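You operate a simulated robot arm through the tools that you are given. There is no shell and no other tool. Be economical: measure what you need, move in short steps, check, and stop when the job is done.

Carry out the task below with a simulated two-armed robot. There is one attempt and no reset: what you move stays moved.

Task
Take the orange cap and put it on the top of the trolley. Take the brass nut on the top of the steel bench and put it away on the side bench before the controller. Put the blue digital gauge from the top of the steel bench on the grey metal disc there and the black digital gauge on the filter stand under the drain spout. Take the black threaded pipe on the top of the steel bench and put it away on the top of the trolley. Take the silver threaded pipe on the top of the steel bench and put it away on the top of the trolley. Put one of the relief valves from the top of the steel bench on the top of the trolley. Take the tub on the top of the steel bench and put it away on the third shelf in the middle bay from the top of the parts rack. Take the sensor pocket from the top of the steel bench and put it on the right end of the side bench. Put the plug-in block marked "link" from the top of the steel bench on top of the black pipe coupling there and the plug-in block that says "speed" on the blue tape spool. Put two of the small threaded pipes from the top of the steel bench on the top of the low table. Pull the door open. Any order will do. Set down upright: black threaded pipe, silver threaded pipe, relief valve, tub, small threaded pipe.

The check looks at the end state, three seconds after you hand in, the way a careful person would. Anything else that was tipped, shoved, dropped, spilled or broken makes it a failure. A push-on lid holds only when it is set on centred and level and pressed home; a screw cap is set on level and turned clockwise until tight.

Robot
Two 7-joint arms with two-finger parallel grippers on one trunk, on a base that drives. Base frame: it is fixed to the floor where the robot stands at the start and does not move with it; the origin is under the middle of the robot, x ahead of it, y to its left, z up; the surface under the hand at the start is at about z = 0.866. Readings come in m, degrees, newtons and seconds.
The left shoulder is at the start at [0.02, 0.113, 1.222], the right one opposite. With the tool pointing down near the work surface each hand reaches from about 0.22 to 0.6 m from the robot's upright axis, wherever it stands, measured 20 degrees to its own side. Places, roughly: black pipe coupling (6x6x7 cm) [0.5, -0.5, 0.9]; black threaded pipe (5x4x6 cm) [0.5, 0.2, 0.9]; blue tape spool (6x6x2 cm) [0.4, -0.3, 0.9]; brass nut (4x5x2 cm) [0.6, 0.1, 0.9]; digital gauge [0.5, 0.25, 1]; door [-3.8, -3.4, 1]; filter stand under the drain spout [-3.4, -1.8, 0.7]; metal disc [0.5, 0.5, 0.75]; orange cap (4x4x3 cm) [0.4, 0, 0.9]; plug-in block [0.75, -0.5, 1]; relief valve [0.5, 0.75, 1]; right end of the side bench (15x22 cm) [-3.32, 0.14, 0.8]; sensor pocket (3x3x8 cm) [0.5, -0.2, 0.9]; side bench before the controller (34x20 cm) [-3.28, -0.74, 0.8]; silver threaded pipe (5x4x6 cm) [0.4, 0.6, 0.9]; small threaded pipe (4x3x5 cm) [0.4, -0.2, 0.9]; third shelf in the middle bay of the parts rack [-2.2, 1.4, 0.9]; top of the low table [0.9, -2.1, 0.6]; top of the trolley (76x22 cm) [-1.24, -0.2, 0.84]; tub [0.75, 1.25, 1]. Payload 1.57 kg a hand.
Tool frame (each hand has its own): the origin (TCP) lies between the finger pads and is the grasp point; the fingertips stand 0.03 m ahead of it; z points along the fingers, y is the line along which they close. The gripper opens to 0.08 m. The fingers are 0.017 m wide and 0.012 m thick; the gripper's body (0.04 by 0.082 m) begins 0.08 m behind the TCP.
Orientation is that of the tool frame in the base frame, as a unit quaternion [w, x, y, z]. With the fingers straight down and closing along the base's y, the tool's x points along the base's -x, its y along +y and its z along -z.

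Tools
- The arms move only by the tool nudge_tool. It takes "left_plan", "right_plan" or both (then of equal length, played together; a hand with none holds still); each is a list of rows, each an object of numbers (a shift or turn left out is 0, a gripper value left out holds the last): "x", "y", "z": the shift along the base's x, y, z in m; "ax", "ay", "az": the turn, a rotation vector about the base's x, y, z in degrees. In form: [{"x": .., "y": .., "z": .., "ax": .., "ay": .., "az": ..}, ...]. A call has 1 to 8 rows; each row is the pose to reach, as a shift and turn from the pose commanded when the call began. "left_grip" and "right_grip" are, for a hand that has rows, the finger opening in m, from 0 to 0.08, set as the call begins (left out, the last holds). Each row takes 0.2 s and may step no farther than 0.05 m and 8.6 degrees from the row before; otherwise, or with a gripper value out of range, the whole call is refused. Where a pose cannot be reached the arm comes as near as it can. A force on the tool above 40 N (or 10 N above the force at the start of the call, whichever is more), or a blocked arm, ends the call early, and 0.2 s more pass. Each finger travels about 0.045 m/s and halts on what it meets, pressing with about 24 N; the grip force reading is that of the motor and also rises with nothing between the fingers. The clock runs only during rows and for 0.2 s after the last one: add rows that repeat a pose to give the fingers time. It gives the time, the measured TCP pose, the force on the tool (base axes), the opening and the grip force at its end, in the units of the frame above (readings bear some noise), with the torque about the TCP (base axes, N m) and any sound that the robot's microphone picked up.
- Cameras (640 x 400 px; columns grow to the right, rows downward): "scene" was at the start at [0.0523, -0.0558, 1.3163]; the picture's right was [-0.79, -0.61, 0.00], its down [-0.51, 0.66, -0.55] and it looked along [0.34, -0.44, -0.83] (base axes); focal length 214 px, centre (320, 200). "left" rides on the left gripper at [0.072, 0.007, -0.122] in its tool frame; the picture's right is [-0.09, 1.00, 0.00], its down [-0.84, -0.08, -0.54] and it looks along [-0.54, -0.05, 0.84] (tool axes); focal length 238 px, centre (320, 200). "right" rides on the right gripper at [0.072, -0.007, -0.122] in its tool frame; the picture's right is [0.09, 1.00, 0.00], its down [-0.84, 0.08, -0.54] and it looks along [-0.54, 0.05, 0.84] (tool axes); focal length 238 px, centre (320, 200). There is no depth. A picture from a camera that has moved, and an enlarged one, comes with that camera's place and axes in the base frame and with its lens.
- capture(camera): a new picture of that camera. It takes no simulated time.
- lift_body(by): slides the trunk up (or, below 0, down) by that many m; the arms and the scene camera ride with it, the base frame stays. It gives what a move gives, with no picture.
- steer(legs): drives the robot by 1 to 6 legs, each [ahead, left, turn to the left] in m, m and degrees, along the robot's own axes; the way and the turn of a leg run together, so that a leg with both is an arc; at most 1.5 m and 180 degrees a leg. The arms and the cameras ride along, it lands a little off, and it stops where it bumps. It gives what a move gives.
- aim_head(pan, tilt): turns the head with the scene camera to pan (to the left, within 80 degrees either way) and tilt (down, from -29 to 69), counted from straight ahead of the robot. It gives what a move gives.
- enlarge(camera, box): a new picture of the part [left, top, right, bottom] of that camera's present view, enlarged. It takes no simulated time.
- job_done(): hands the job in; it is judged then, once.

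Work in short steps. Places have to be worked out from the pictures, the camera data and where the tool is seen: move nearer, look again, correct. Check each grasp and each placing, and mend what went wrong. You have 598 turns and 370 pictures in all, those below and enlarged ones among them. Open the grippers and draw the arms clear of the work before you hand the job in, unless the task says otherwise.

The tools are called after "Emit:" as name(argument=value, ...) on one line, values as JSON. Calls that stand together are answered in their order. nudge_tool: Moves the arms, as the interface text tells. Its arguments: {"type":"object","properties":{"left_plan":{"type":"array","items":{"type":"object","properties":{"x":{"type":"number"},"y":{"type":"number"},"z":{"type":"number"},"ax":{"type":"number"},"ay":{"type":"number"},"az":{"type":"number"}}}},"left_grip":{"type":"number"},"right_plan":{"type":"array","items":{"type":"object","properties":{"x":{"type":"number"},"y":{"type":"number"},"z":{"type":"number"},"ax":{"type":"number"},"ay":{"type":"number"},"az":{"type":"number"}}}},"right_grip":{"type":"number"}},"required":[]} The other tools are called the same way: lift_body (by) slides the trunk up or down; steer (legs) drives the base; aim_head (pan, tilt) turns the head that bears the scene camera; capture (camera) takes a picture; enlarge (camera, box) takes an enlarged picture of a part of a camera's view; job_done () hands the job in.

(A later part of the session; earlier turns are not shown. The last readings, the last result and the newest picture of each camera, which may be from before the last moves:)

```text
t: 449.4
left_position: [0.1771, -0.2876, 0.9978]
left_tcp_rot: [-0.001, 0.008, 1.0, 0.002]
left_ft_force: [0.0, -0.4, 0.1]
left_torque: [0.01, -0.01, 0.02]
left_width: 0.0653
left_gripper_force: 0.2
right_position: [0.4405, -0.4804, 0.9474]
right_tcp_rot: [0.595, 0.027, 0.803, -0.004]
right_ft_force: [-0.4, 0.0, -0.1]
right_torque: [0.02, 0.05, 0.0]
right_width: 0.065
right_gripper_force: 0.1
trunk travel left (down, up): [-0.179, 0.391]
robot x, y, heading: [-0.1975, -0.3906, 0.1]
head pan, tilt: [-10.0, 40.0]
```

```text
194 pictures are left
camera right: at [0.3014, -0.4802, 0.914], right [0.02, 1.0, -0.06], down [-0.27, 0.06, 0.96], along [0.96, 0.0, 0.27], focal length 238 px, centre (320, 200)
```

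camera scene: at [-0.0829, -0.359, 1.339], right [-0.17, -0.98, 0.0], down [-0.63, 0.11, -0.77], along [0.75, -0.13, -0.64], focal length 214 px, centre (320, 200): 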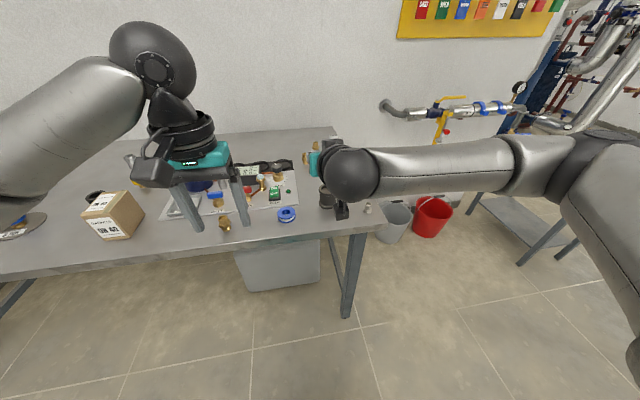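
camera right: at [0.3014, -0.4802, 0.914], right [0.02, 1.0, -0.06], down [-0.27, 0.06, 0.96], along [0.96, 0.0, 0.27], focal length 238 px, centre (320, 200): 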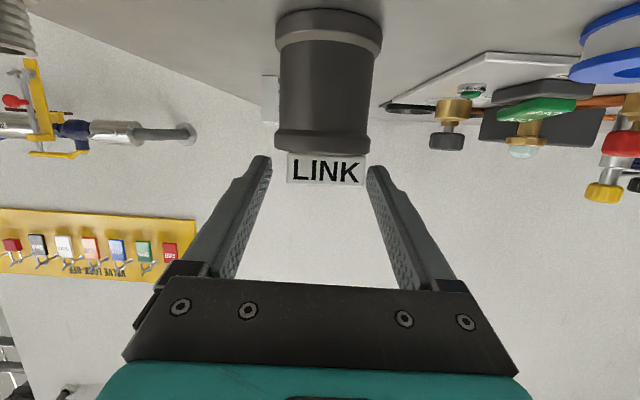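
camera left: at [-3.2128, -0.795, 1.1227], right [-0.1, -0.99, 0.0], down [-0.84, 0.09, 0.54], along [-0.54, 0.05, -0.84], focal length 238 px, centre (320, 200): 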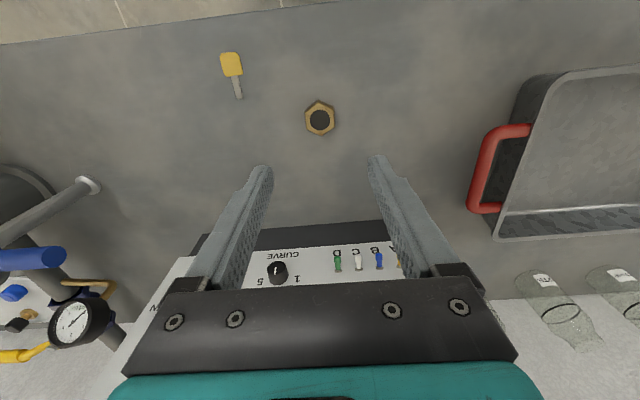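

LINK lies flat on the coupling, which stands upright. Raise a bit more and back away.

Emit:
lift_body(by=0.02)

Emit:
steer(legs=[[-0.2, 0, 0]])

Emit:
lift_body(by=0.076)

Emit:
enlarge(camera="scene", box=[240, 120, 400, 220])

```text
t: 450.1
left_position: [0.1782, -0.2863, 1.0182]
left_tcp_rot: [0.0, 0.009, 1.0, 0.001]
left_ft_force: [0.2, 0.3, -0.5]
left_torque: [0.0, -0.05, -0.02]
left_width: 0.0647
left_gripper_force: 0.1
right_position: [0.4399, -0.4794, 0.9684]
right_tcp_rot: [0.596, 0.027, 0.803, -0.003]
right_ft_force: [-0.3, 0.0, -0.1]
right_torque: [0.02, -0.03, 0.01]
right_width: 0.0648
right_gripper_force: 0.1
trunk travel left (down, up): [-0.199, 0.371]
robot x, y, heading: [-0.1913, -0.39, 0.1]
head pan, tilt: [-10.0, 40.0]
```

```text
t: 451.7
left_position: [-0.0233, -0.2869, 1.0185]
left_tcp_rot: [0.002, 0.009, 1.0, 0.002]
left_ft_force: [0.2, 0.0, 0.3]
left_torque: [0.0, -0.02, 0.01]
left_width: 0.0648
left_gripper_force: 0.0
right_position: [0.2386, -0.48, 0.9696]
right_tcp_rot: [0.597, 0.026, 0.802, -0.003]
right_ft_force: [0.4, 0.1, 0.2]
right_torque: [0.02, -0.02, -0.03]
right_width: 0.0648
right_gripper_force: 0.1
trunk travel left (down, up): [-0.199, 0.371]
robot x, y, heading: [-0.3935, -0.388, -0.0]
head pan, tilt: [-10.0, 40.0]
```

```text
t: 452.8
left_position: [-0.0236, -0.2876, 1.0944]
left_tcp_rot: [0.001, 0.009, 1.0, 0.001]
left_ft_force: [0.2, 0.1, 0.2]
left_torque: [0.02, -0.01, -0.05]
left_width: 0.0653
left_gripper_force: 0.0
right_position: [0.2396, -0.4795, 1.0442]
right_tcp_rot: [0.596, 0.027, 0.802, -0.003]
right_ft_force: [-0.2, 0.2, -0.4]
right_torque: [0.0, -0.02, -0.01]
right_width: 0.0649
right_gripper_force: 0.0
trunk travel left (down, up): [-0.275, 0.295]
robot x, y, heading: [-0.397, -0.3895, 0.0]
head pan, tilt: [-10.0, 40.0]
```

```text
4.00 times, centred on (320, 170) of scene
camera zoom: at [-0.3012, -0.4054, 1.3389], right [-0.17, -0.98, 0.0], down [-0.63, 0.11, -0.77], along [0.75, -0.13, -0.64], focal length 858 px, centre (320, 320)
```

zoom: 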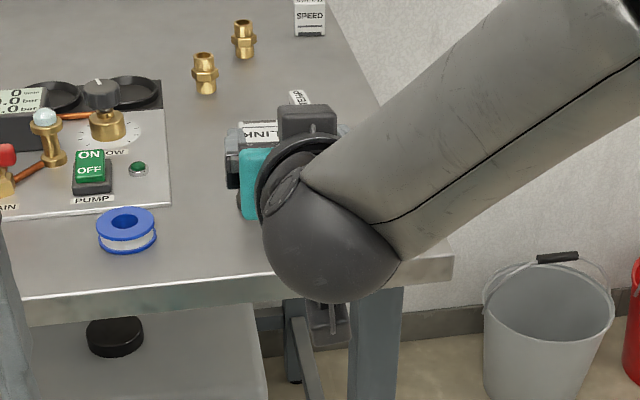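

Reduce the pitch to ~48° for grasping SPEED, raising slightly.

Emit:
nudge_tool(right_grip=0.07, right_plan=[{"z": 0.01, "ay": 8.3}, {"z": 0.02, "ay": 16.6}, {"z": 0.03, "ay": 25}])

Emit:
steer(legs=[[0, -0.1, 0], [0.45, 0, 0]])

Emit:
capture(camera="right")

Emit:
capture(camera="scene")

```text
t: 453.6
left_position: [-0.0219, -0.2863, 1.0928]
left_tcp_rot: [0.0, 0.009, 1.0, 0.002]
left_ft_force: [0.5, -1.0, 0.5]
left_torque: [0.02, 0.01, -0.05]
left_width: 0.0651
left_gripper_force: 0.1
right_position: [0.2402, -0.4793, 1.0736]
right_tcp_rot: [0.409, 0.025, 0.912, -0.009]
right_ft_force: [0.3, -0.6, 0.2]
right_torque: [0.02, -0.01, -0.01]
right_width: 0.07
right_gripper_force: 0.0
trunk travel left (down, up): [-0.275, 0.295]
robot x, y, heading: [-0.3973, -0.3918, -0.1]
head pan, tilt: [-10.0, 40.0]
```

```text
t: 457.1
left_position: [0.4334, -0.3831, 1.0939]
left_tcp_rot: [0.0, 0.007, 1.0, 0.002]
left_ft_force: [0.9, 0.7, 0.4]
left_torque: [0.0, 0.0, 0.01]
left_width: 0.0649
left_gripper_force: 0.0
right_position: [0.6961, -0.5748, 1.0737]
right_tcp_rot: [0.408, 0.024, 0.913, -0.008]
right_ft_force: [1.0, -0.5, 0.1]
right_torque: [-0.02, 0.02, 0.02]
right_width: 0.0698
right_gripper_force: 0.0
trunk travel left (down, up): [-0.275, 0.295]
robot x, y, heading: [0.0592, -0.4887, 0.2]
head pan, tilt: [-10.0, 40.0]
```

```text
192 pictures are left
camera right: at [0.5564, -0.5765, 1.1022], right [-0.01, 1.0, -0.06], down [0.16, 0.06, 0.99], along [0.99, 0.0, -0.16], focal length 238 px, centre (320, 200)
```

right: 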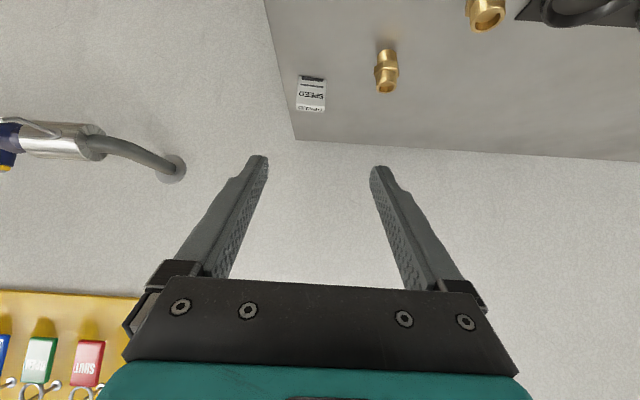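

```text
191 pictures are left
camera scene: at [0.1553, -0.5032, 1.3389], right [-0.17, -0.99, 0.0], down [-0.63, 0.11, -0.77], along [0.75, -0.13, -0.64], focal length 214 px, centre (320, 200)
```

scene: 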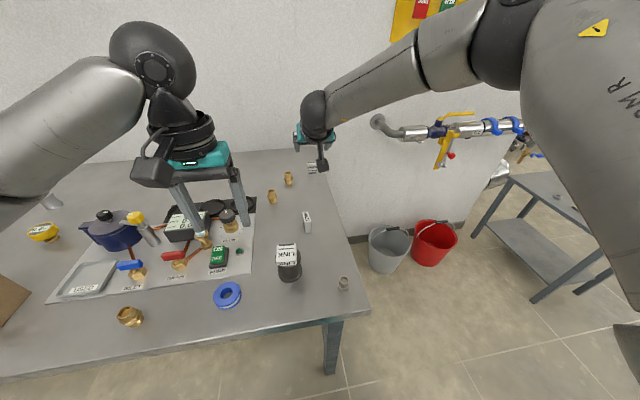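

Zoom on SPEED to get its pose.

Emit:
enlarge(camera="right", box=[270, 50, 400, 135])

Emit:
enlarge(camera="scene", box=[210, 230, 370, 330])

```text
4.71 times, centred on (335, 92) of right
camera zoom: at [0.5564, -0.5765, 1.1022], right [-0.01, 1.0, -0.06], down [0.16, 0.06, 0.99], along [0.99, 0.0, -0.16], focal length 1122 px, centre (249, 706)
```

zoom: 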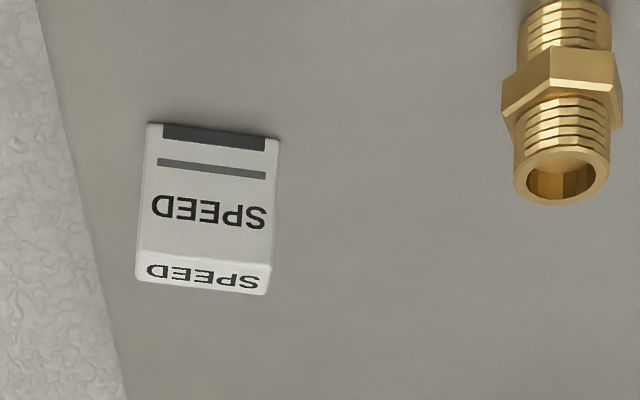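

```text
4.00 times, centred on (290, 280) of scene
camera zoom: at [0.1553, -0.5032, 1.3389], right [-0.17, -0.99, 0.0], down [-0.63, 0.11, -0.77], along [0.75, -0.13, -0.64], focal length 858 px, centre (440, -120)
```

zoom: 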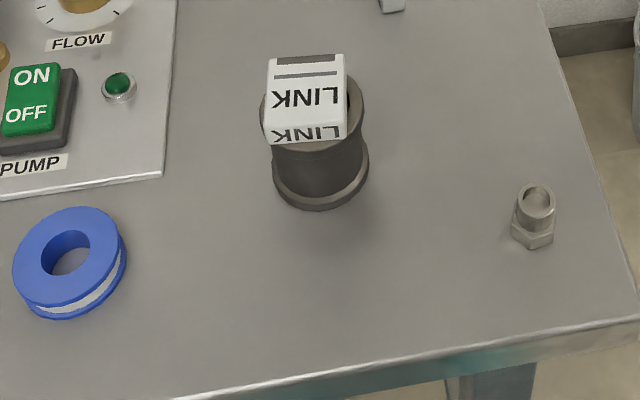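

SPEED front-bottom edge is at x≈0.88, y −0.619…−0.577. Drive 0.06 ahead, fix yaw, and extend the hand to hover.

Emit:
steer(legs=[[0.06, 0, 0]])

Emit:
nudge_tool(right_plan=[{"x": 0.03, "y": -0.008, "z": -0.02, "az": 0.0}, {"x": 0.055, "y": -0.016, "z": -0.05}, {"x": 0.075, "y": -0.024, "z": -0.08}])

Emit:
capture(camera="right")

```text
t: 458.1
left_position: [0.4914, -0.3841, 1.0931]
left_tcp_rot: [0.0, 0.007, 1.0, 0.001]
left_ft_force: [0.0, 0.7, 0.6]
left_torque: [0.01, -0.01, 0.01]
left_width: 0.0648
left_gripper_force: 0.0
right_position: [0.7537, -0.5767, 1.0742]
right_tcp_rot: [0.409, 0.025, 0.912, -0.009]
right_ft_force: [0.5, -0.1, 0.2]
right_torque: [0.01, 0.0, -0.01]
right_width: 0.0701
right_gripper_force: 0.0
trunk travel left (down, up): [-0.275, 0.295]
robot x, y, heading: [0.1207, -0.4893, 0.5]
head pan, tilt: [-10.0, 40.0]
```

```text
t: 458.9
left_position: [0.4901, -0.3838, 1.0929]
left_tcp_rot: [0.0, 0.008, 1.0, 0.002]
left_ft_force: [1.0, -0.3, -0.1]
left_torque: [0.02, 0.01, -0.01]
left_width: 0.065
left_gripper_force: 0.1
right_position: [0.828, -0.6004, 0.9939]
right_tcp_rot: [0.408, 0.024, 0.913, -0.008]
right_ft_force: [0.3, -0.2, 0.2]
right_torque: [0.01, 0.01, 0.03]
right_width: 0.0698
right_gripper_force: 0.0
trunk travel left (down, up): [-0.275, 0.295]
robot x, y, heading: [0.117, -0.487, 0.0]
head pan, tilt: [-10.0, 40.0]
```

```text
188 pictures are left
camera right: at [0.6897, -0.6011, 1.0218], right [-0.01, 1.0, -0.06], down [0.16, 0.07, 0.99], along [0.99, 0.0, -0.16], focal length 238 px, centre (320, 200)
```

right: 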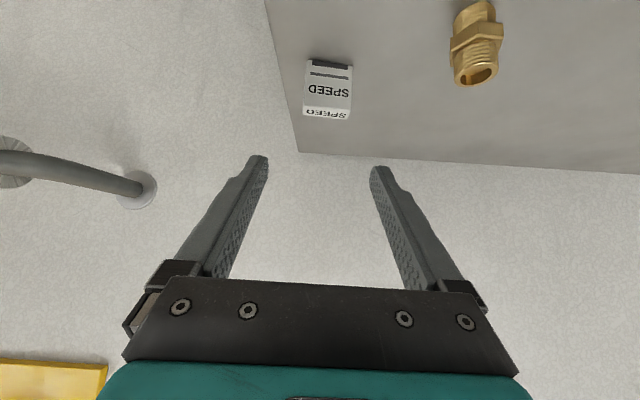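

Lower along the approach and close on SPEED.

Emit:
nudge_tool(right_plan=[{"x": 0.02, "y": 0.001, "z": -0.035}, {"x": 0.04, "y": 0.001, "z": -0.07}, {"x": 0.056, "y": 0.001, "z": -0.094}])

Emit:
capture(camera="right")

```text
t: 459.7
left_position: [0.492, -0.3843, 1.0947]
left_tcp_rot: [0.0, 0.008, 1.0, 0.001]
left_ft_force: [-0.3, 0.4, -0.4]
left_torque: [0.0, -0.01, 0.03]
left_width: 0.0651
left_gripper_force: 0.0
right_position: [0.8351, -0.6044, 0.9341]
right_tcp_rot: [0.409, 0.025, 0.912, -0.009]
right_ft_force: [-0.4, 0.1, -0.8]
right_torque: [0.01, -0.01, -0.02]
right_width: 0.0699
right_gripper_force: 0.0
right hand out of reach, approached as far as the arm can: row 1, 2, 3
trunk travel left (down, up): [-0.275, 0.295]
robot x, y, heading: [0.121, -0.4838, 0.3]
head pan, tilt: [-10.0, 40.0]
```

```text
187 pictures are left
camera right: at [0.6948, -0.6052, 0.9626], right [-0.01, 1.0, -0.06], down [0.16, 0.06, 0.99], along [0.99, 0.0, -0.16], focal length 238 px, centre (320, 200)
```

right: 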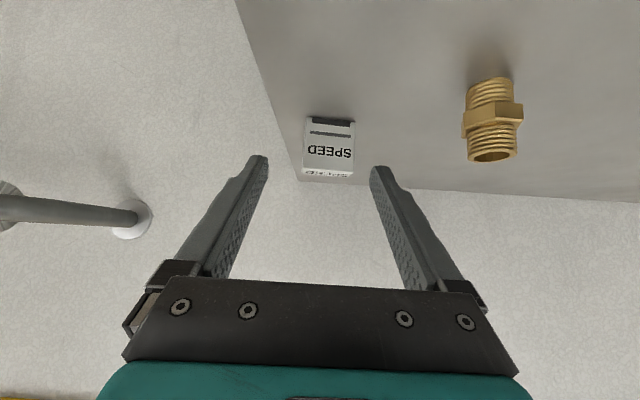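

At arm limit. Raise both hands 0.1 relative and lower the trunk 0.1 to gain reach.

Emit:
nudge_tool(left_plan=[{"z": 0.04}, {"z": 0.08}, {"z": 0.1}], right_plan=[{"z": 0.04}, {"z": 0.08}, {"z": 0.1}])

Emit:
lift_body(by=-0.1)

```text
t: 460.5
left_position: [0.4906, -0.3843, 1.1948]
left_tcp_rot: [0.0, 0.008, 1.0, 0.002]
left_ft_force: [0.1, 0.6, -0.4]
left_torque: [-0.03, 0.0, 0.04]
left_width: 0.0651
left_gripper_force: 0.1
right_position: [0.8314, -0.6052, 1.0367]
right_tcp_rot: [0.408, 0.025, 0.912, -0.009]
right_ft_force: [-0.7, 0.3, 0.3]
right_torque: [-0.03, -0.02, 0.03]
right_width: 0.0699
right_gripper_force: 0.0
trunk travel left (down, up): [-0.275, 0.295]
robot x, y, heading: [0.1178, -0.4927, 0.5]
head pan, tilt: [-10.0, 40.0]
```

```text
t: 461.8
left_position: [0.4919, -0.3842, 1.0946]
left_tcp_rot: [0.0, 0.007, 1.0, 0.002]
left_ft_force: [0.7, -0.6, 0.4]
left_torque: [0.01, -0.02, 0.01]
left_width: 0.0649
left_gripper_force: 0.1
right_position: [0.832, -0.6044, 0.9344]
right_tcp_rot: [0.408, 0.025, 0.912, -0.009]
right_ft_force: [-0.5, 0.3, 0.6]
right_torque: [-0.01, 0.01, -0.02]
right_width: 0.0697
right_gripper_force: 0.1
trunk travel left (down, up): [-0.175, 0.395]
robot x, y, heading: [0.1204, -0.4872, 0.2]
head pan, tilt: [-10.0, 40.0]
```

Now extend to SPEED.

Emit:
nudge_tool(right_plan=[{"x": 0.018, "y": 0.003, "z": -0.012}, {"x": 0.036, "y": 0.005, "z": -0.024}, {"x": 0.054, "y": 0.005, "z": -0.035}])

Emit:
capture(camera="right")

```text
t: 462.6
left_position: [0.4906, -0.3843, 1.0949]
left_tcp_rot: [0.0, 0.008, 1.0, 0.001]
left_ft_force: [0.2, -0.5, -0.3]
left_torque: [-0.02, 0.01, 0.0]
left_width: 0.0649
left_gripper_force: 0.1
right_position: [0.8494, -0.6023, 0.9168]
right_tcp_rot: [0.409, 0.025, 0.912, -0.008]
right_ft_force: [-0.3, 0.5, -0.5]
right_torque: [0.0, -0.01, 0.02]
right_width: 0.0701
right_gripper_force: 0.1
right hand out of reach, approached as far as the arm can: row 2, 3
trunk travel left (down, up): [-0.175, 0.395]
robot x, y, heading: [0.1204, -0.4887, 0.0]
head pan, tilt: [-10.0, 40.0]
```

```text
186 pictures are left
camera right: at [0.7099, -0.6022, 0.9453], right [-0.01, 1.0, -0.06], down [0.16, 0.06, 0.99], along [0.99, 0.0, -0.16], focal length 238 px, centre (320, 200)
```

right: 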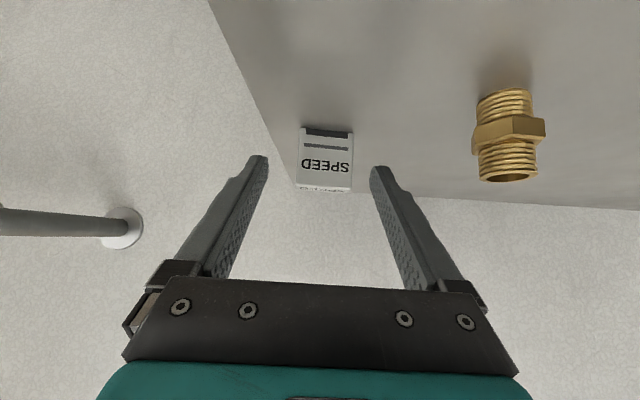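

Drive ahead 0.035 and lower the trunk 0.016 to complete the approach.

Emit:
steer(legs=[[0.033, 0, 0]])

Emit:
lift_body(by=-0.015)

Emit:
capture(camera="right")

```text
t: 463.5
left_position: [0.524, -0.383, 1.0923]
left_tcp_rot: [0.0, 0.008, 1.0, 0.002]
left_ft_force: [0.5, 0.1, 0.4]
left_torque: [-0.02, 0.05, -0.01]
left_width: 0.0651
left_gripper_force: 0.1
right_position: [0.8832, -0.6023, 0.9181]
right_tcp_rot: [0.408, 0.026, 0.913, -0.009]
right_ft_force: [0.7, -0.7, 0.5]
right_torque: [0.02, 0.0, -0.01]
right_width: 0.07
right_gripper_force: 0.0
trunk travel left (down, up): [-0.175, 0.395]
robot x, y, heading: [0.1513, -0.4882, 0.2]
head pan, tilt: [-10.0, 40.0]
```

```text
t: 464.1
left_position: [0.5231, -0.3836, 1.0795]
left_tcp_rot: [0.0, 0.007, 1.0, 0.002]
left_ft_force: [-0.4, 0.2, 0.2]
left_torque: [-0.01, 0.0, 0.0]
left_width: 0.0649
left_gripper_force: 0.0
right_position: [0.8823, -0.6014, 0.9023]
right_tcp_rot: [0.409, 0.025, 0.912, -0.009]
right_ft_force: [-0.2, 0.0, 0.5]
right_torque: [-0.01, -0.04, 0.02]
right_width: 0.0699
right_gripper_force: 0.1
trunk travel left (down, up): [-0.16, 0.41]
robot x, y, heading: [0.1523, -0.4864, 0.1]
head pan, tilt: [-10.0, 40.0]
```

```text
185 pictures are left
camera right: at [0.7424, -0.6023, 0.9305], right [-0.01, 1.0, -0.06], down [0.16, 0.06, 0.99], along [0.99, 0.0, -0.16], focal length 238 px, centre (320, 200)
```

right: 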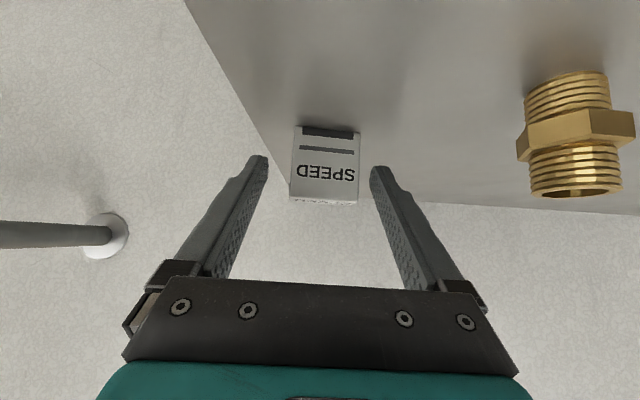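

SPEED is between the fingers. Close and lift via trunk.

Emit:
nudge_tool(right_grip=0.025, right_plan=[{}, {}, {}, {}, {}, {}])

Emit:
lift_body(by=0.06)

Emit:
capture(camera="right")

```text
t: 465.5
left_position: [0.5226, -0.3846, 1.0783]
left_tcp_rot: [0.0, 0.008, 1.0, 0.003]
left_ft_force: [0.8, 0.4, -0.1]
left_torque: [-0.02, 0.01, 0.01]
left_width: 0.0648
left_gripper_force: 0.0
right_position: [0.8816, -0.6025, 0.9035]
right_tcp_rot: [0.408, 0.025, 0.912, -0.009]
right_ft_force: [-0.4, 0.0, 0.3]
right_torque: [-0.04, 0.0, 0.01]
right_width: 0.0433
right_gripper_force: 24.1
trunk travel left (down, up): [-0.16, 0.41]
robot x, y, heading: [0.1499, -0.487, 0.4]
head pan, tilt: [-10.0, 40.0]
```

```text
t: 466.5
left_position: [0.5239, -0.3848, 1.14]
left_tcp_rot: [0.001, 0.008, 1.0, 0.002]
left_ft_force: [-0.1, -0.4, 0.4]
left_torque: [-0.04, -0.02, -0.02]
left_width: 0.065
left_gripper_force: 0.1
right_position: [0.8821, -0.6018, 0.9616]
right_tcp_rot: [0.408, 0.025, 0.912, -0.009]
right_ft_force: [0.4, -0.4, 0.1]
right_torque: [0.01, 0.04, 0.01]
right_width: 0.0429
right_gripper_force: 24.2
trunk travel left (down, up): [-0.22, 0.35]
robot x, y, heading: [0.1533, -0.4863, 0.1]
head pan, tilt: [-10.0, 40.0]
```

```text
184 pictures are left
camera right: at [0.7427, -0.6024, 0.9903], right [-0.01, 1.0, -0.06], down [0.16, 0.06, 0.99], along [0.99, 0.0, -0.16], focal length 238 px, centre (320, 200)
```

right: 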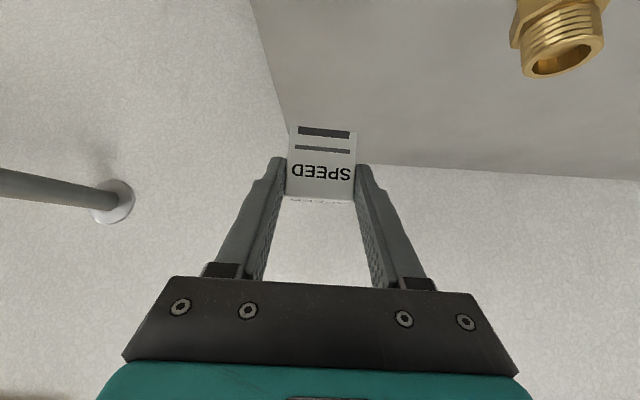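

SPEED held. Raise trunk, retract slightly.

Emit:
lift_body(by=0.055)

Emit:
nudge_tool(right_plan=[{"x": -0.04, "z": 0.01}, {"x": -0.08, "z": 0.02}, {"x": -0.1, "z": 0.03}])

```text
t: 467.4
left_position: [0.5233, -0.3839, 1.1938]
left_tcp_rot: [0.0, 0.008, 1.0, 0.002]
left_ft_force: [-0.4, 0.4, -0.4]
left_torque: [0.02, 0.02, -0.01]
left_width: 0.065
left_gripper_force: 0.1
right_position: [0.8808, -0.6028, 1.0185]
right_tcp_rot: [0.408, 0.024, 0.913, -0.008]
right_ft_force: [-0.1, -0.2, -1.0]
right_torque: [0.0, 0.02, 0.01]
right_width: 0.043
right_gripper_force: 24.2
trunk travel left (down, up): [-0.275, 0.295]
robot x, y, heading: [0.152, -0.4889, 0.0]
head pan, tilt: [-10.0, 40.0]
```

```text
t: 468.2
left_position: [0.523, -0.3852, 1.194]
left_tcp_rot: [0.0, 0.007, 1.0, 0.002]
left_ft_force: [0.3, -0.3, -0.1]
left_torque: [0.03, 0.01, 0.0]
left_width: 0.065
left_gripper_force: 0.0
right_position: [0.7818, -0.6042, 1.0488]
right_tcp_rot: [0.408, 0.025, 0.912, -0.009]
right_ft_force: [0.0, -0.1, -1.0]
right_torque: [0.03, 0.02, 0.01]
right_width: 0.0431
right_gripper_force: 23.7
trunk travel left (down, up): [-0.275, 0.295]
robot x, y, heading: [0.1525, -0.4917, 0.1]
head pan, tilt: [-10.0, 40.0]
```

Drive back 0.376 and left 0.258 to bring SPEED over the spool.

Emit:
steer(legs=[[-0.376, 0, 0], [0, 0.258, 0]])

Emit:
capture(camera="right")

Emit:
capture(camera="scene")

```text
t: 472.1
left_position: [0.1417, -0.1307, 1.1948]
left_tcp_rot: [0.0, 0.006, 1.0, 0.0]
left_ft_force: [0.1, 0.3, -0.9]
left_torque: [-0.02, -0.01, 0.01]
left_width: 0.065
left_gripper_force: 0.0
right_position: [0.4007, -0.3496, 1.0493]
right_tcp_rot: [0.407, 0.024, 0.913, -0.009]
right_ft_force: [-1.1, 0.1, -0.9]
right_torque: [0.02, -0.02, -0.02]
right_width: 0.043
right_gripper_force: 23.3
trunk travel left (down, up): [-0.275, 0.295]
robot x, y, heading: [-0.2305, -0.2367, 0.0]
head pan, tilt: [-10.0, 40.0]
```

```text
183 pictures are left
camera right: at [0.2607, -0.35, 1.077], right [-0.01, 1.0, -0.06], down [0.16, 0.07, 0.99], along [0.99, 0.0, -0.16], focal length 238 px, centre (320, 200)
```

right: 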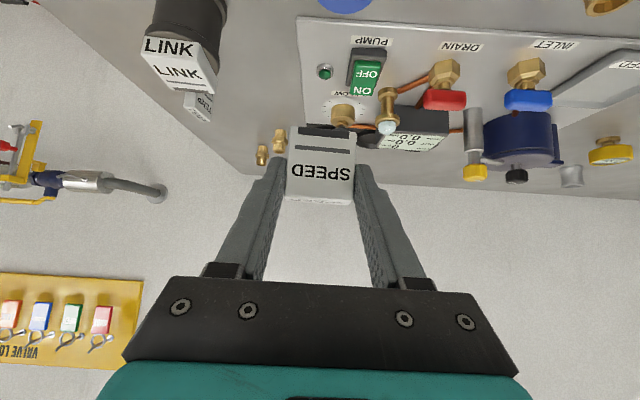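

```text
182 pictures are left
camera scene: at [-0.1375, -0.2503, 1.3389], right [-0.17, -0.99, 0.0], down [-0.63, 0.11, -0.77], along [0.76, -0.13, -0.64], focal length 214 px, centre (320, 200)
```

scene: 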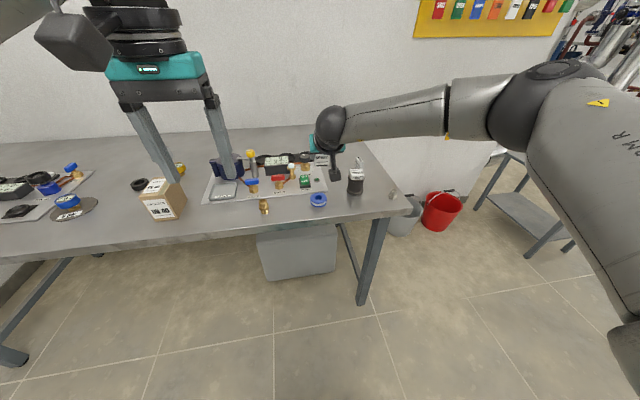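

Lower the hand 7 cm and re-check alignment with the spool.

Emit:
nudge_tool(right_plan=[{"x": 0.003, "y": 0.003, "z": -0.035}, {"x": 0.005, "y": 0.004, "z": -0.07}])

Emit:
capture(camera="right")

Emit:
enlarge(camera="scene", box=[270, 130, 390, 230])

```text
t: 472.7
left_position: [0.1407, -0.1306, 1.1945]
left_tcp_rot: [0.0, 0.006, 1.0, 0.002]
left_ft_force: [-0.6, -0.4, 0.5]
left_torque: [-0.01, -0.01, -0.01]
left_width: 0.0652
left_gripper_force: 0.1
right_position: [0.4053, -0.3469, 0.9797]
right_tcp_rot: [0.409, 0.024, 0.912, -0.009]
right_ft_force: [0.4, -0.6, -1.2]
right_torque: [0.02, 0.0, 0.02]
right_width: 0.043
right_gripper_force: 23.9
trunk travel left (down, up): [-0.275, 0.295]
robot x, y, heading: [-0.2317, -0.2362, 0.5]
head pan, tilt: [-10.0, 40.0]
```

```text
181 pictures are left
camera right: at [0.2655, -0.3471, 1.0083], right [-0.01, 1.0, -0.06], down [0.16, 0.06, 0.99], along [0.99, 0.0, -0.16], focal length 238 px, centre (320, 200)
```

right: 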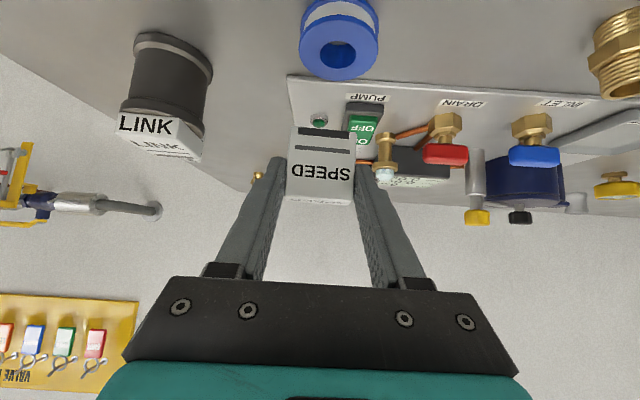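

```text
4.00 times, centred on (330, 180) of scene
camera zoom: at [-0.1374, -0.2513, 1.3389], right [-0.17, -0.99, 0.0], down [-0.63, 0.11, -0.77], along [0.76, -0.13, -0.64], focal length 858 px, centre (280, 280)
```

zoom: 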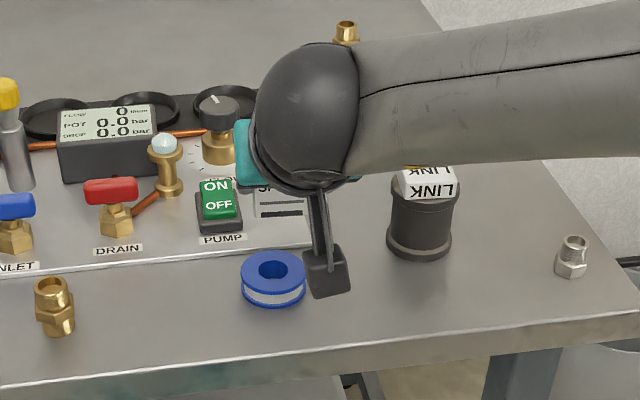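

Fine alignment: shift (-0.004, +0.004) and lower to near contact.

Emit:
nudge_tool(right_plan=[{"x": -0.003, "y": 0.004, "z": -0.02}, {"x": -0.003, "y": 0.004, "z": -0.045}])

Emit:
capture(camera="right")

```text
t: 473.3
left_position: [0.1409, -0.1312, 1.1936]
left_tcp_rot: [0.0, 0.006, 1.0, 0.001]
left_ft_force: [-0.1, 0.4, -0.1]
left_torque: [0.01, 0.03, 0.02]
left_width: 0.065
left_gripper_force: 0.1
right_position: [0.4015, -0.3418, 0.9345]
right_tcp_rot: [0.408, 0.023, 0.913, -0.008]
right_ft_force: [0.4, 0.7, 0.2]
right_torque: [0.01, 0.01, 0.03]
right_width: 0.0432
right_gripper_force: 23.8
trunk travel left (down, up): [-0.275, 0.295]
robot x, y, heading: [-0.2292, -0.2375, 0.4]
head pan, tilt: [-10.0, 40.0]
```

```text
179 pictures are left
camera right: at [0.2615, -0.3419, 0.9618], right [-0.01, 1.0, -0.06], down [0.16, 0.07, 0.99], along [0.99, 0.0, -0.16], focal length 238 px, centre (320, 200)
```

right: 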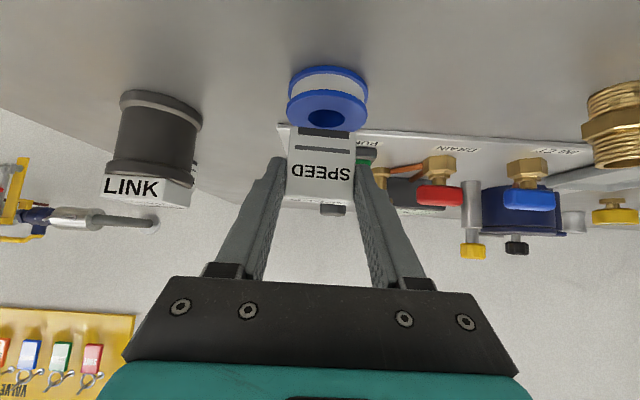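

Lower to contact with tiny shift.

Emit:
nudge_tool(right_plan=[{"x": -0.002, "y": 0.003, "z": -0.006}, {"x": -0.002, "y": 0.003, "z": -0.01}, {"x": -0.002, "y": 0.003, "z": -0.013}])

```text
t: 474.1
left_position: [0.1406, -0.1312, 1.1944]
left_tcp_rot: [0.002, 0.006, 1.0, 0.001]
left_ft_force: [-0.2, 0.0, 0.3]
left_torque: [0.03, 0.0, -0.01]
left_width: 0.065
left_gripper_force: 0.1
right_position: [0.4002, -0.3381, 0.9223]
right_tcp_rot: [0.41, 0.024, 0.912, -0.008]
right_ft_force: [-1.1, -0.5, 5.5]
right_torque: [-0.09, -0.04, -0.01]
right_width: 0.0429
right_gripper_force: 23.8
trunk travel left (down, up): [-0.275, 0.295]
robot x, y, heading: [-0.2306, -0.2352, 0.3]
head pan, tilt: [-10.0, 40.0]
```

Contact. Press 1.5 mm more, look.

Emit:
nudge_tool(right_plan=[{"z": -0.0015}])

Emit:
capture(camera="right")

```text
t: 474.5
left_position: [0.1385, -0.1308, 1.195]
left_tcp_rot: [0.0, 0.006, 1.0, 0.001]
left_ft_force: [0.3, -0.7, -0.5]
left_torque: [0.04, -0.04, 0.0]
left_width: 0.0652
left_gripper_force: 0.0
right_position: [0.4006, -0.3373, 0.9226]
right_tcp_rot: [0.411, 0.022, 0.911, -0.006]
right_ft_force: [-0.8, 0.6, 11.1]
right_torque: [-0.11, -0.1, 0.02]
right_width: 0.043
right_gripper_force: 23.9
trunk travel left (down, up): [-0.275, 0.295]
robot x, y, heading: [-0.232, -0.234, -0.0]
head pan, tilt: [-10.0, 40.0]
```

```text
178 pictures are left
camera right: at [0.2602, -0.3387, 0.9495], right [-0.01, 1.0, -0.06], down [0.15, 0.06, 0.99], along [0.99, 0.0, -0.15], focal length 238 px, centre (320, 200)
```

right: 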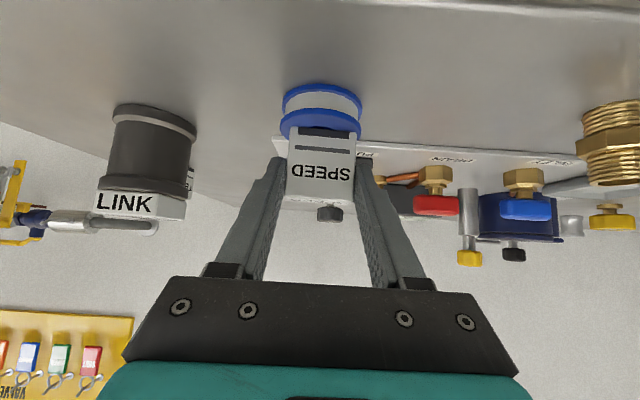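

Centered. Open and withdraw back-up along the hand axis.

Emit:
nudge_tool(right_grip=0.07, right_plan=[{"z": 0.001}, {"z": 0.001}, {"z": 0.001}, {"z": 0.001}, {"x": -0.015, "z": 0.014}, {"x": -0.037, "z": 0.034}, {"x": -0.06, "z": 0.055}])

Emit:
capture(camera="right")

Emit:
enlarge(camera="scene", box=[270, 130, 390, 230])

```text
t: 476.1
left_position: [0.14, -0.1321, 1.1941]
left_tcp_rot: [0.001, 0.007, 1.0, 0.002]
left_ft_force: [0.4, 0.1, 0.5]
left_torque: [0.02, 0.01, 0.03]
left_width: 0.0648
left_gripper_force: 0.2
right_position: [0.3404, -0.3378, 0.9741]
right_tcp_rot: [0.409, 0.024, 0.912, -0.008]
right_ft_force: [0.0, -0.1, 0.4]
right_torque: [0.01, 0.02, 0.02]
right_width: 0.0701
right_gripper_force: 0.1
trunk travel left (down, up): [-0.275, 0.295]
robot x, y, heading: [-0.2263, -0.2388, 0.4]
head pan, tilt: [-10.0, 40.0]
```

```text
177 pictures are left
camera right: at [0.2003, -0.3389, 1.0023], right [-0.01, 1.0, -0.06], down [0.16, 0.07, 0.99], along [0.99, 0.0, -0.16], focal length 238 px, centre (320, 200)
```

right: 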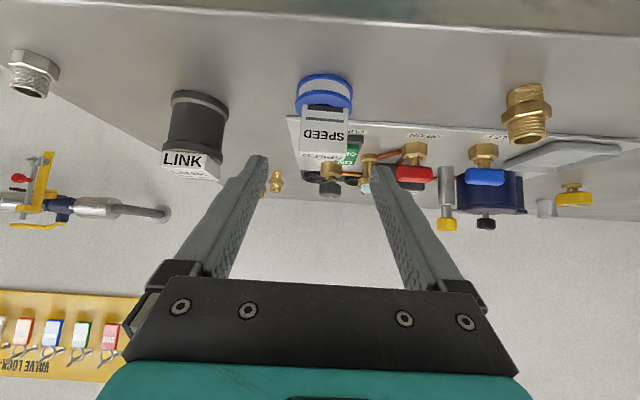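

```text
4.00 times, centred on (330, 180) of scene
camera zoom: at [-0.1379, -0.2512, 1.339], right [-0.17, -0.99, 0.0], down [-0.63, 0.11, -0.77], along [0.76, -0.13, -0.64], focal length 858 px, centre (280, 280)
```

zoom: 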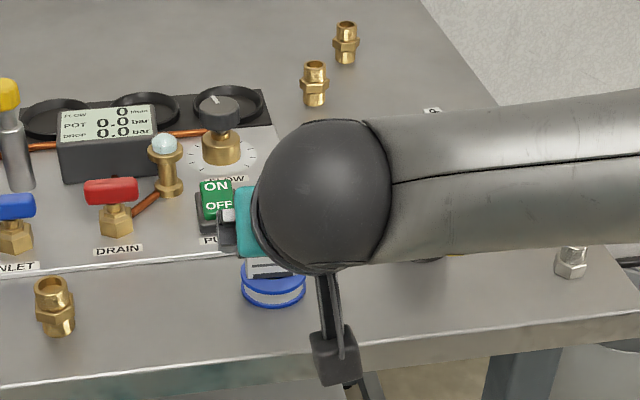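

SPEED stands on the spool. Rotate the right hand back to vertical (raising it), for the small pipes.

Emit:
nudge_tool(right_plan=[{"x": -0.01, "z": 0.03, "ay": 8}, {"x": -0.02, "z": 0.06, "ay": 16}, {"x": -0.02, "z": 0.09, "ay": 24}, {"x": -0.02, "z": 0.11, "ay": 32}, {"x": -0.02, "z": 0.12, "ay": 40}, {"x": -0.02, "z": 0.12, "ay": 48}])

```text
t: 477.5
left_position: [0.1415, -0.1297, 1.1945]
left_tcp_rot: [0.0, 0.006, 1.0, 0.001]
left_ft_force: [0.2, 0.8, -0.1]
left_torque: [-0.03, 0.0, 0.0]
left_width: 0.065
left_gripper_force: 0.1
right_position: [0.32, -0.3363, 1.0949]
right_tcp_rot: [0.001, 0.016, 1.0, -0.017]
right_ft_force: [-0.3, -0.7, 0.4]
right_torque: [-0.03, -0.01, 0.03]
right_width: 0.0701
right_gripper_force: 0.1
trunk travel left (down, up): [-0.275, 0.295]
robot x, y, heading: [-0.2313, -0.2347, 0.5]
head pan, tilt: [-10.0, 40.0]
```

Drive to (0.13,-0.36) and check the right camera.

Emit:
steer(legs=[[0, -0.125, 0], [0.36, 0, 0]])

Emit:
nudge_tool(right_plan=[{"x": 0.02, "ax": 1.0}, {"x": 0.04, "y": 0.01, "ax": 1.95}])

Emit:
capture(camera="right")

Emit:
capture(camera="scene")

```text
t: 480.7
left_position: [0.509, -0.2592, 1.1944]
left_tcp_rot: [0.0, 0.011, 1.0, 0.002]
left_ft_force: [0.1, 0.4, 0.2]
left_torque: [0.01, 0.07, -0.01]
left_width: 0.0651
left_gripper_force: 0.2
right_position: [0.6867, -0.4677, 1.0944]
right_tcp_rot: [0.001, 0.023, 1.0, -0.016]
right_ft_force: [0.4, -0.4, -0.1]
right_torque: [0.01, 0.01, 0.01]
right_width: 0.07
right_gripper_force: 0.0
trunk travel left (down, up): [-0.275, 0.295]
robot x, y, heading: [0.1373, -0.362, -0.4]
head pan, tilt: [-10.0, 40.0]
```

```text
t: 481.3
left_position: [0.5081, -0.2589, 1.1951]
left_tcp_rot: [0.001, 0.011, 1.0, 0.002]
left_ft_force: [0.1, -0.5, 0.4]
left_torque: [0.01, -0.03, 0.03]
left_width: 0.0651
left_gripper_force: 0.2
right_position: [0.7078, -0.4651, 1.0918]
right_tcp_rot: [0.002, 0.023, 1.0, 0.0]
right_ft_force: [-0.9, 0.0, -0.1]
right_torque: [-0.01, 0.01, -0.06]
right_width: 0.0699
right_gripper_force: 0.0
right hand out of reach, approached as far as the arm can: row 2
trunk travel left (down, up): [-0.275, 0.295]
robot x, y, heading: [0.1398, -0.3603, -0.4]
head pan, tilt: [-10.0, 40.0]
```

```text
175 pictures are left
camera right: at [0.6346, -0.4691, 1.2138], right [-0.05, 1.0, 0.0], down [0.84, 0.04, 0.54], along [0.54, 0.03, -0.84], focal length 238 px, centre (320, 200)
```

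right: 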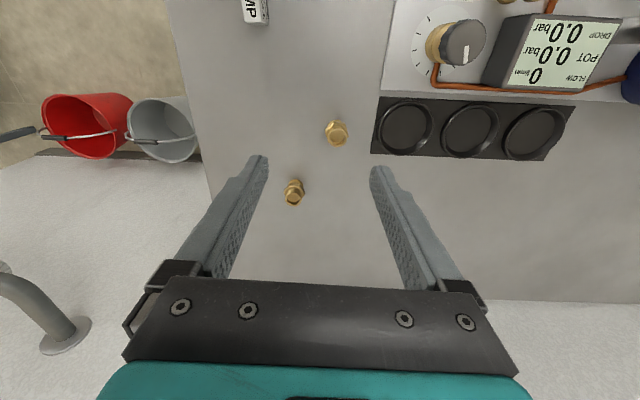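

```text
174 pictures are left
camera scene: at [0.2293, -0.3769, 1.3389], right [-0.18, -0.98, 0.0], down [-0.63, 0.11, -0.77], along [0.75, -0.14, -0.64], focal length 214 px, centre (320, 200)
```

scene: 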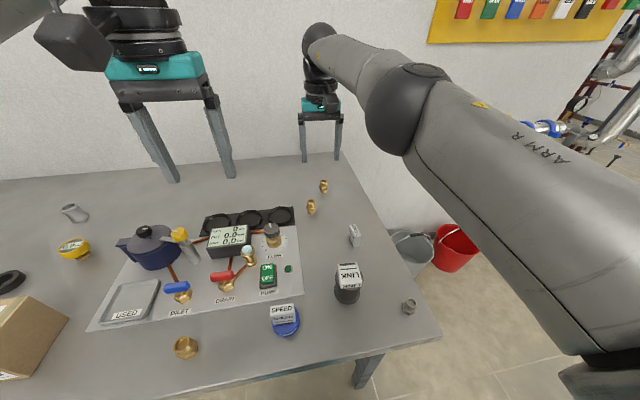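

Brass pipe 1 at ≈(0.73,-0.442). Move over and lower to hover.

Emit:
nudge_tool(right_plan=[{"y": 0.012, "z": -0.03}, {"x": 0.005, "y": 0.023, "z": -0.06}, {"x": 0.013, "y": 0.023, "z": -0.085}, {"x": 0.021, "y": 0.023, "z": -0.1}])

Emit:
capture(camera="right")

Emit:
enlarge(camera="right", box=[270, 90, 370, 170])

```text
t: 482.3
left_position: [0.5091, -0.2586, 1.1956]
left_tcp_rot: [-0.001, 0.012, 1.0, 0.002]
left_ft_force: [-0.1, -0.5, -0.2]
left_torque: [0.01, 0.01, 0.02]
left_width: 0.0649
left_gripper_force: 0.0
right_position: [0.7101, -0.4457, 0.9927]
right_tcp_rot: [0.002, 0.022, 1.0, 0.0]
right_ft_force: [-0.9, 0.3, 0.8]
right_torque: [0.0, -0.01, 0.02]
right_width: 0.0697
right_gripper_force: 0.1
right hand out of reach, approached as far as the arm can: row 3, 4
trunk travel left (down, up): [-0.275, 0.295]
robot x, y, heading: [0.1329, -0.3613, -0.2]
head pan, tilt: [-10.0, 40.0]
```

```text
173 pictures are left
camera right: at [0.6362, -0.4498, 1.1139], right [-0.05, 1.0, 0.0], down [0.84, 0.04, 0.54], along [0.54, 0.03, -0.84], focal length 238 px, centre (320, 200)
```

right: 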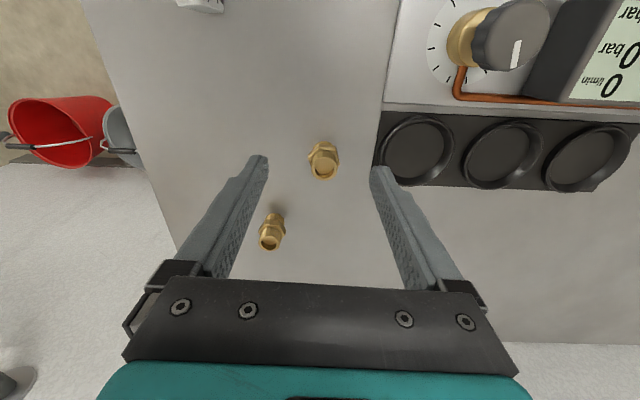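

```text
5.00 times, centred on (320, 130) of right
camera zoom: at [0.6362, -0.4498, 1.1139], right [-0.05, 1.0, 0.0], down [0.84, 0.04, 0.54], along [0.54, 0.03, -0.84], focal length 1192 px, centre (320, 550)
```

zoom: 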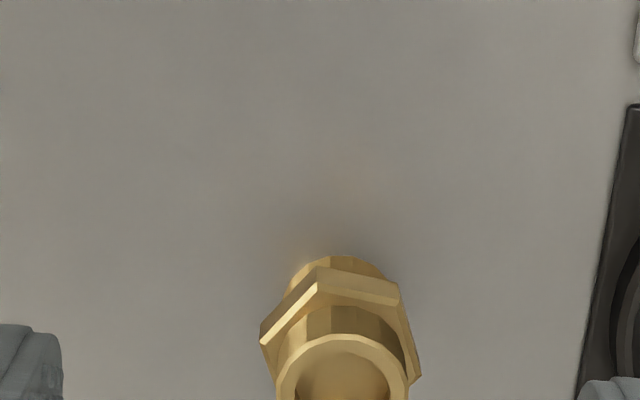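

Drive 0.023 ahead and yaw +16° to match hex flats, then descend.

Emit:
steer(legs=[[0.024, 0, 0]])

Emit:
nudge_tool(right_grip=0.06, right_plan=[{"az": 8, "y": 0.005, "z": -0.02}, {"az": 16, "y": 0.005, "z": -0.05}])

Emit:
capture(camera="right")

```text
t: 483.1
left_position: [0.5329, -0.2592, 1.1941]
left_tcp_rot: [0.0, 0.012, 1.0, 0.003]
left_ft_force: [0.0, 0.6, -0.9]
left_torque: [0.03, 0.03, -0.03]
left_width: 0.0648
left_gripper_force: 0.2
right_position: [0.7334, -0.4459, 0.9912]
right_tcp_rot: [0.0, 0.022, 1.0, 0.0]
right_ft_force: [0.0, -0.3, -0.9]
right_torque: [-0.01, 0.01, -0.01]
right_width: 0.0699
right_gripper_force: 0.1
trunk travel left (down, up): [-0.275, 0.295]
robot x, y, heading: [0.162, -0.3624, -0.4]
head pan, tilt: [-10.0, 40.0]
```

```text
t: 483.7
left_position: [0.5317, -0.2607, 1.1946]
left_tcp_rot: [0.0, 0.012, 1.0, 0.002]
left_ft_force: [0.5, -0.4, 0.0]
left_torque: [0.02, 0.0, 0.01]
left_width: 0.0652
left_gripper_force: 0.0
right_position: [0.7277, -0.44, 0.9412]
right_tcp_rot: [0.004, -0.116, 0.993, 0.0]
right_ft_force: [0.3, -0.6, 0.2]
right_torque: [0.0, -0.01, 0.0]
right_width: 0.0601
right_gripper_force: 0.0
right hand out of reach, approached as far as the arm can: row 2
trunk travel left (down, up): [-0.275, 0.295]
robot x, y, heading: [0.1609, -0.3619, -0.1]
head pan, tilt: [-10.0, 40.0]
```

```text
171 pictures are left
camera right: at [0.6584, -0.4651, 1.0628], right [-0.32, 0.95, 0.0], down [0.79, 0.27, 0.55], along [0.52, 0.18, -0.84], focal length 238 px, centre (320, 200)
```

right: 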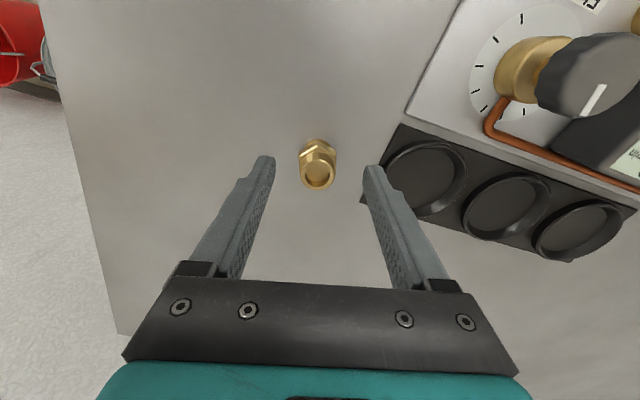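

Aligned. Narrow to 0.05 and descend with the trunk by 4 cm.

Emit:
nudge_tool(right_grip=0.052, right_plan=[{}, {}])

Emit:
lift_body(by=-0.04)

Emit:
capture(camera="right")

```text
t: 484.3
left_position: [0.5318, -0.2589, 1.1937]
left_tcp_rot: [0.0, 0.012, 1.0, 0.002]
left_ft_force: [-0.1, -0.4, 0.3]
left_torque: [0.02, 0.02, -0.01]
left_width: 0.0649
left_gripper_force: 0.1
right_position: [0.7275, -0.4391, 0.9431]
right_tcp_rot: [0.002, -0.117, 0.993, 0.0]
right_ft_force: [0.3, -0.5, 0.0]
right_torque: [-0.01, -0.01, -0.02]
right_width: 0.0523
right_gripper_force: 0.1
trunk travel left (down, up): [-0.275, 0.295]
robot x, y, heading: [0.1568, -0.3639, 0.2]
head pan, tilt: [-10.0, 40.0]
```

```text
t: 485.1
left_position: [0.5318, -0.2601, 1.1545]
left_tcp_rot: [-0.001, 0.011, 1.0, 0.003]
left_ft_force: [-0.3, 0.3, 0.7]
left_torque: [-0.01, 0.0, -0.03]
left_width: 0.0649
left_gripper_force: 0.1
right_position: [0.7278, -0.4388, 0.9008]
right_tcp_rot: [0.002, -0.117, 0.993, 0.001]
right_ft_force: [0.2, 0.1, -0.1]
right_torque: [0.06, 0.01, 0.01]
right_width: 0.0521
right_gripper_force: 0.0
trunk travel left (down, up): [-0.235, 0.335]
robot x, y, heading: [0.1608, -0.3595, 0.1]
head pan, tilt: [-10.0, 40.0]
```

```text
170 pictures are left
camera right: at [0.658, -0.4639, 1.0232], right [-0.32, 0.95, 0.0], down [0.79, 0.27, 0.55], along [0.52, 0.17, -0.84], focal length 238 px, centre (320, 200)
```

right: 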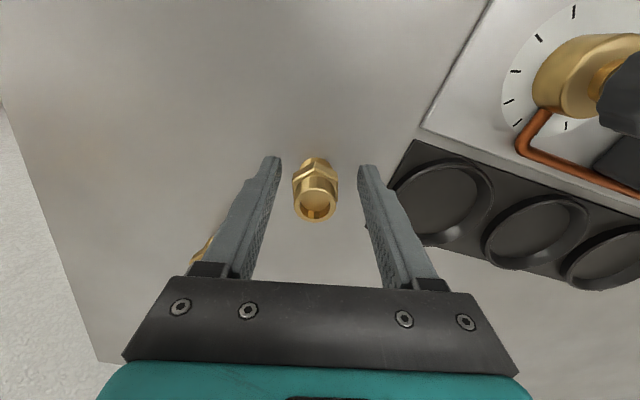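

Pipe is between the fingers. Close and lift with the trunk.

Emit:
nudge_tool(right_grip=0.015, right_plan=[{}, {}, {}, {}, {}])

Emit:
lift_body(by=0.04)

Emit:
capture(camera="right")

```text
t: 486.4
left_position: [0.5321, -0.2587, 1.1546]
left_tcp_rot: [0.001, 0.012, 1.0, 0.002]
left_ft_force: [-0.2, -0.6, -0.1]
left_torque: [-0.02, 0.02, -0.03]
left_width: 0.0649
left_gripper_force: 0.1
right_position: [0.7278, -0.4387, 0.9019]
right_tcp_rot: [0.003, -0.116, 0.993, 0.001]
right_ft_force: [0.1, -0.5, 1.2]
right_torque: [0.01, 0.0, -0.01]
right_width: 0.0309
right_gripper_force: 24.1
trunk travel left (down, up): [-0.235, 0.335]
robot x, y, heading: [0.1639, -0.3617, -0.1]
head pan, tilt: [-10.0, 40.0]
```

```text
t: 487.2
left_position: [0.5315, -0.2598, 1.1935]
left_tcp_rot: [0.0, 0.011, 1.0, 0.002]
left_ft_force: [0.0, 0.0, 0.0]
left_torque: [0.0, 0.01, -0.03]
left_width: 0.065
left_gripper_force: 0.1
right_position: [0.7269, -0.4383, 0.9417]
right_tcp_rot: [0.003, -0.116, 0.993, 0.0]
right_ft_force: [-0.7, -0.4, -1.6]
right_torque: [0.01, 0.03, 0.0]
right_width: 0.0311
right_gripper_force: 24.1
trunk travel left (down, up): [-0.275, 0.295]
robot x, y, heading: [0.1587, -0.362, -0.1]
head pan, tilt: [-10.0, 40.0]
```

```text
169 pictures are left
camera right: at [0.6583, -0.4639, 1.063], right [-0.32, 0.95, 0.0], down [0.79, 0.27, 0.55], along [0.52, 0.17, -0.84], focal length 238 px, centre (320, 200)
```

right: 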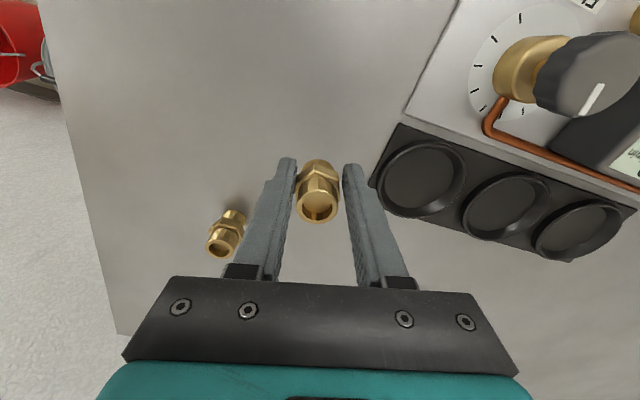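

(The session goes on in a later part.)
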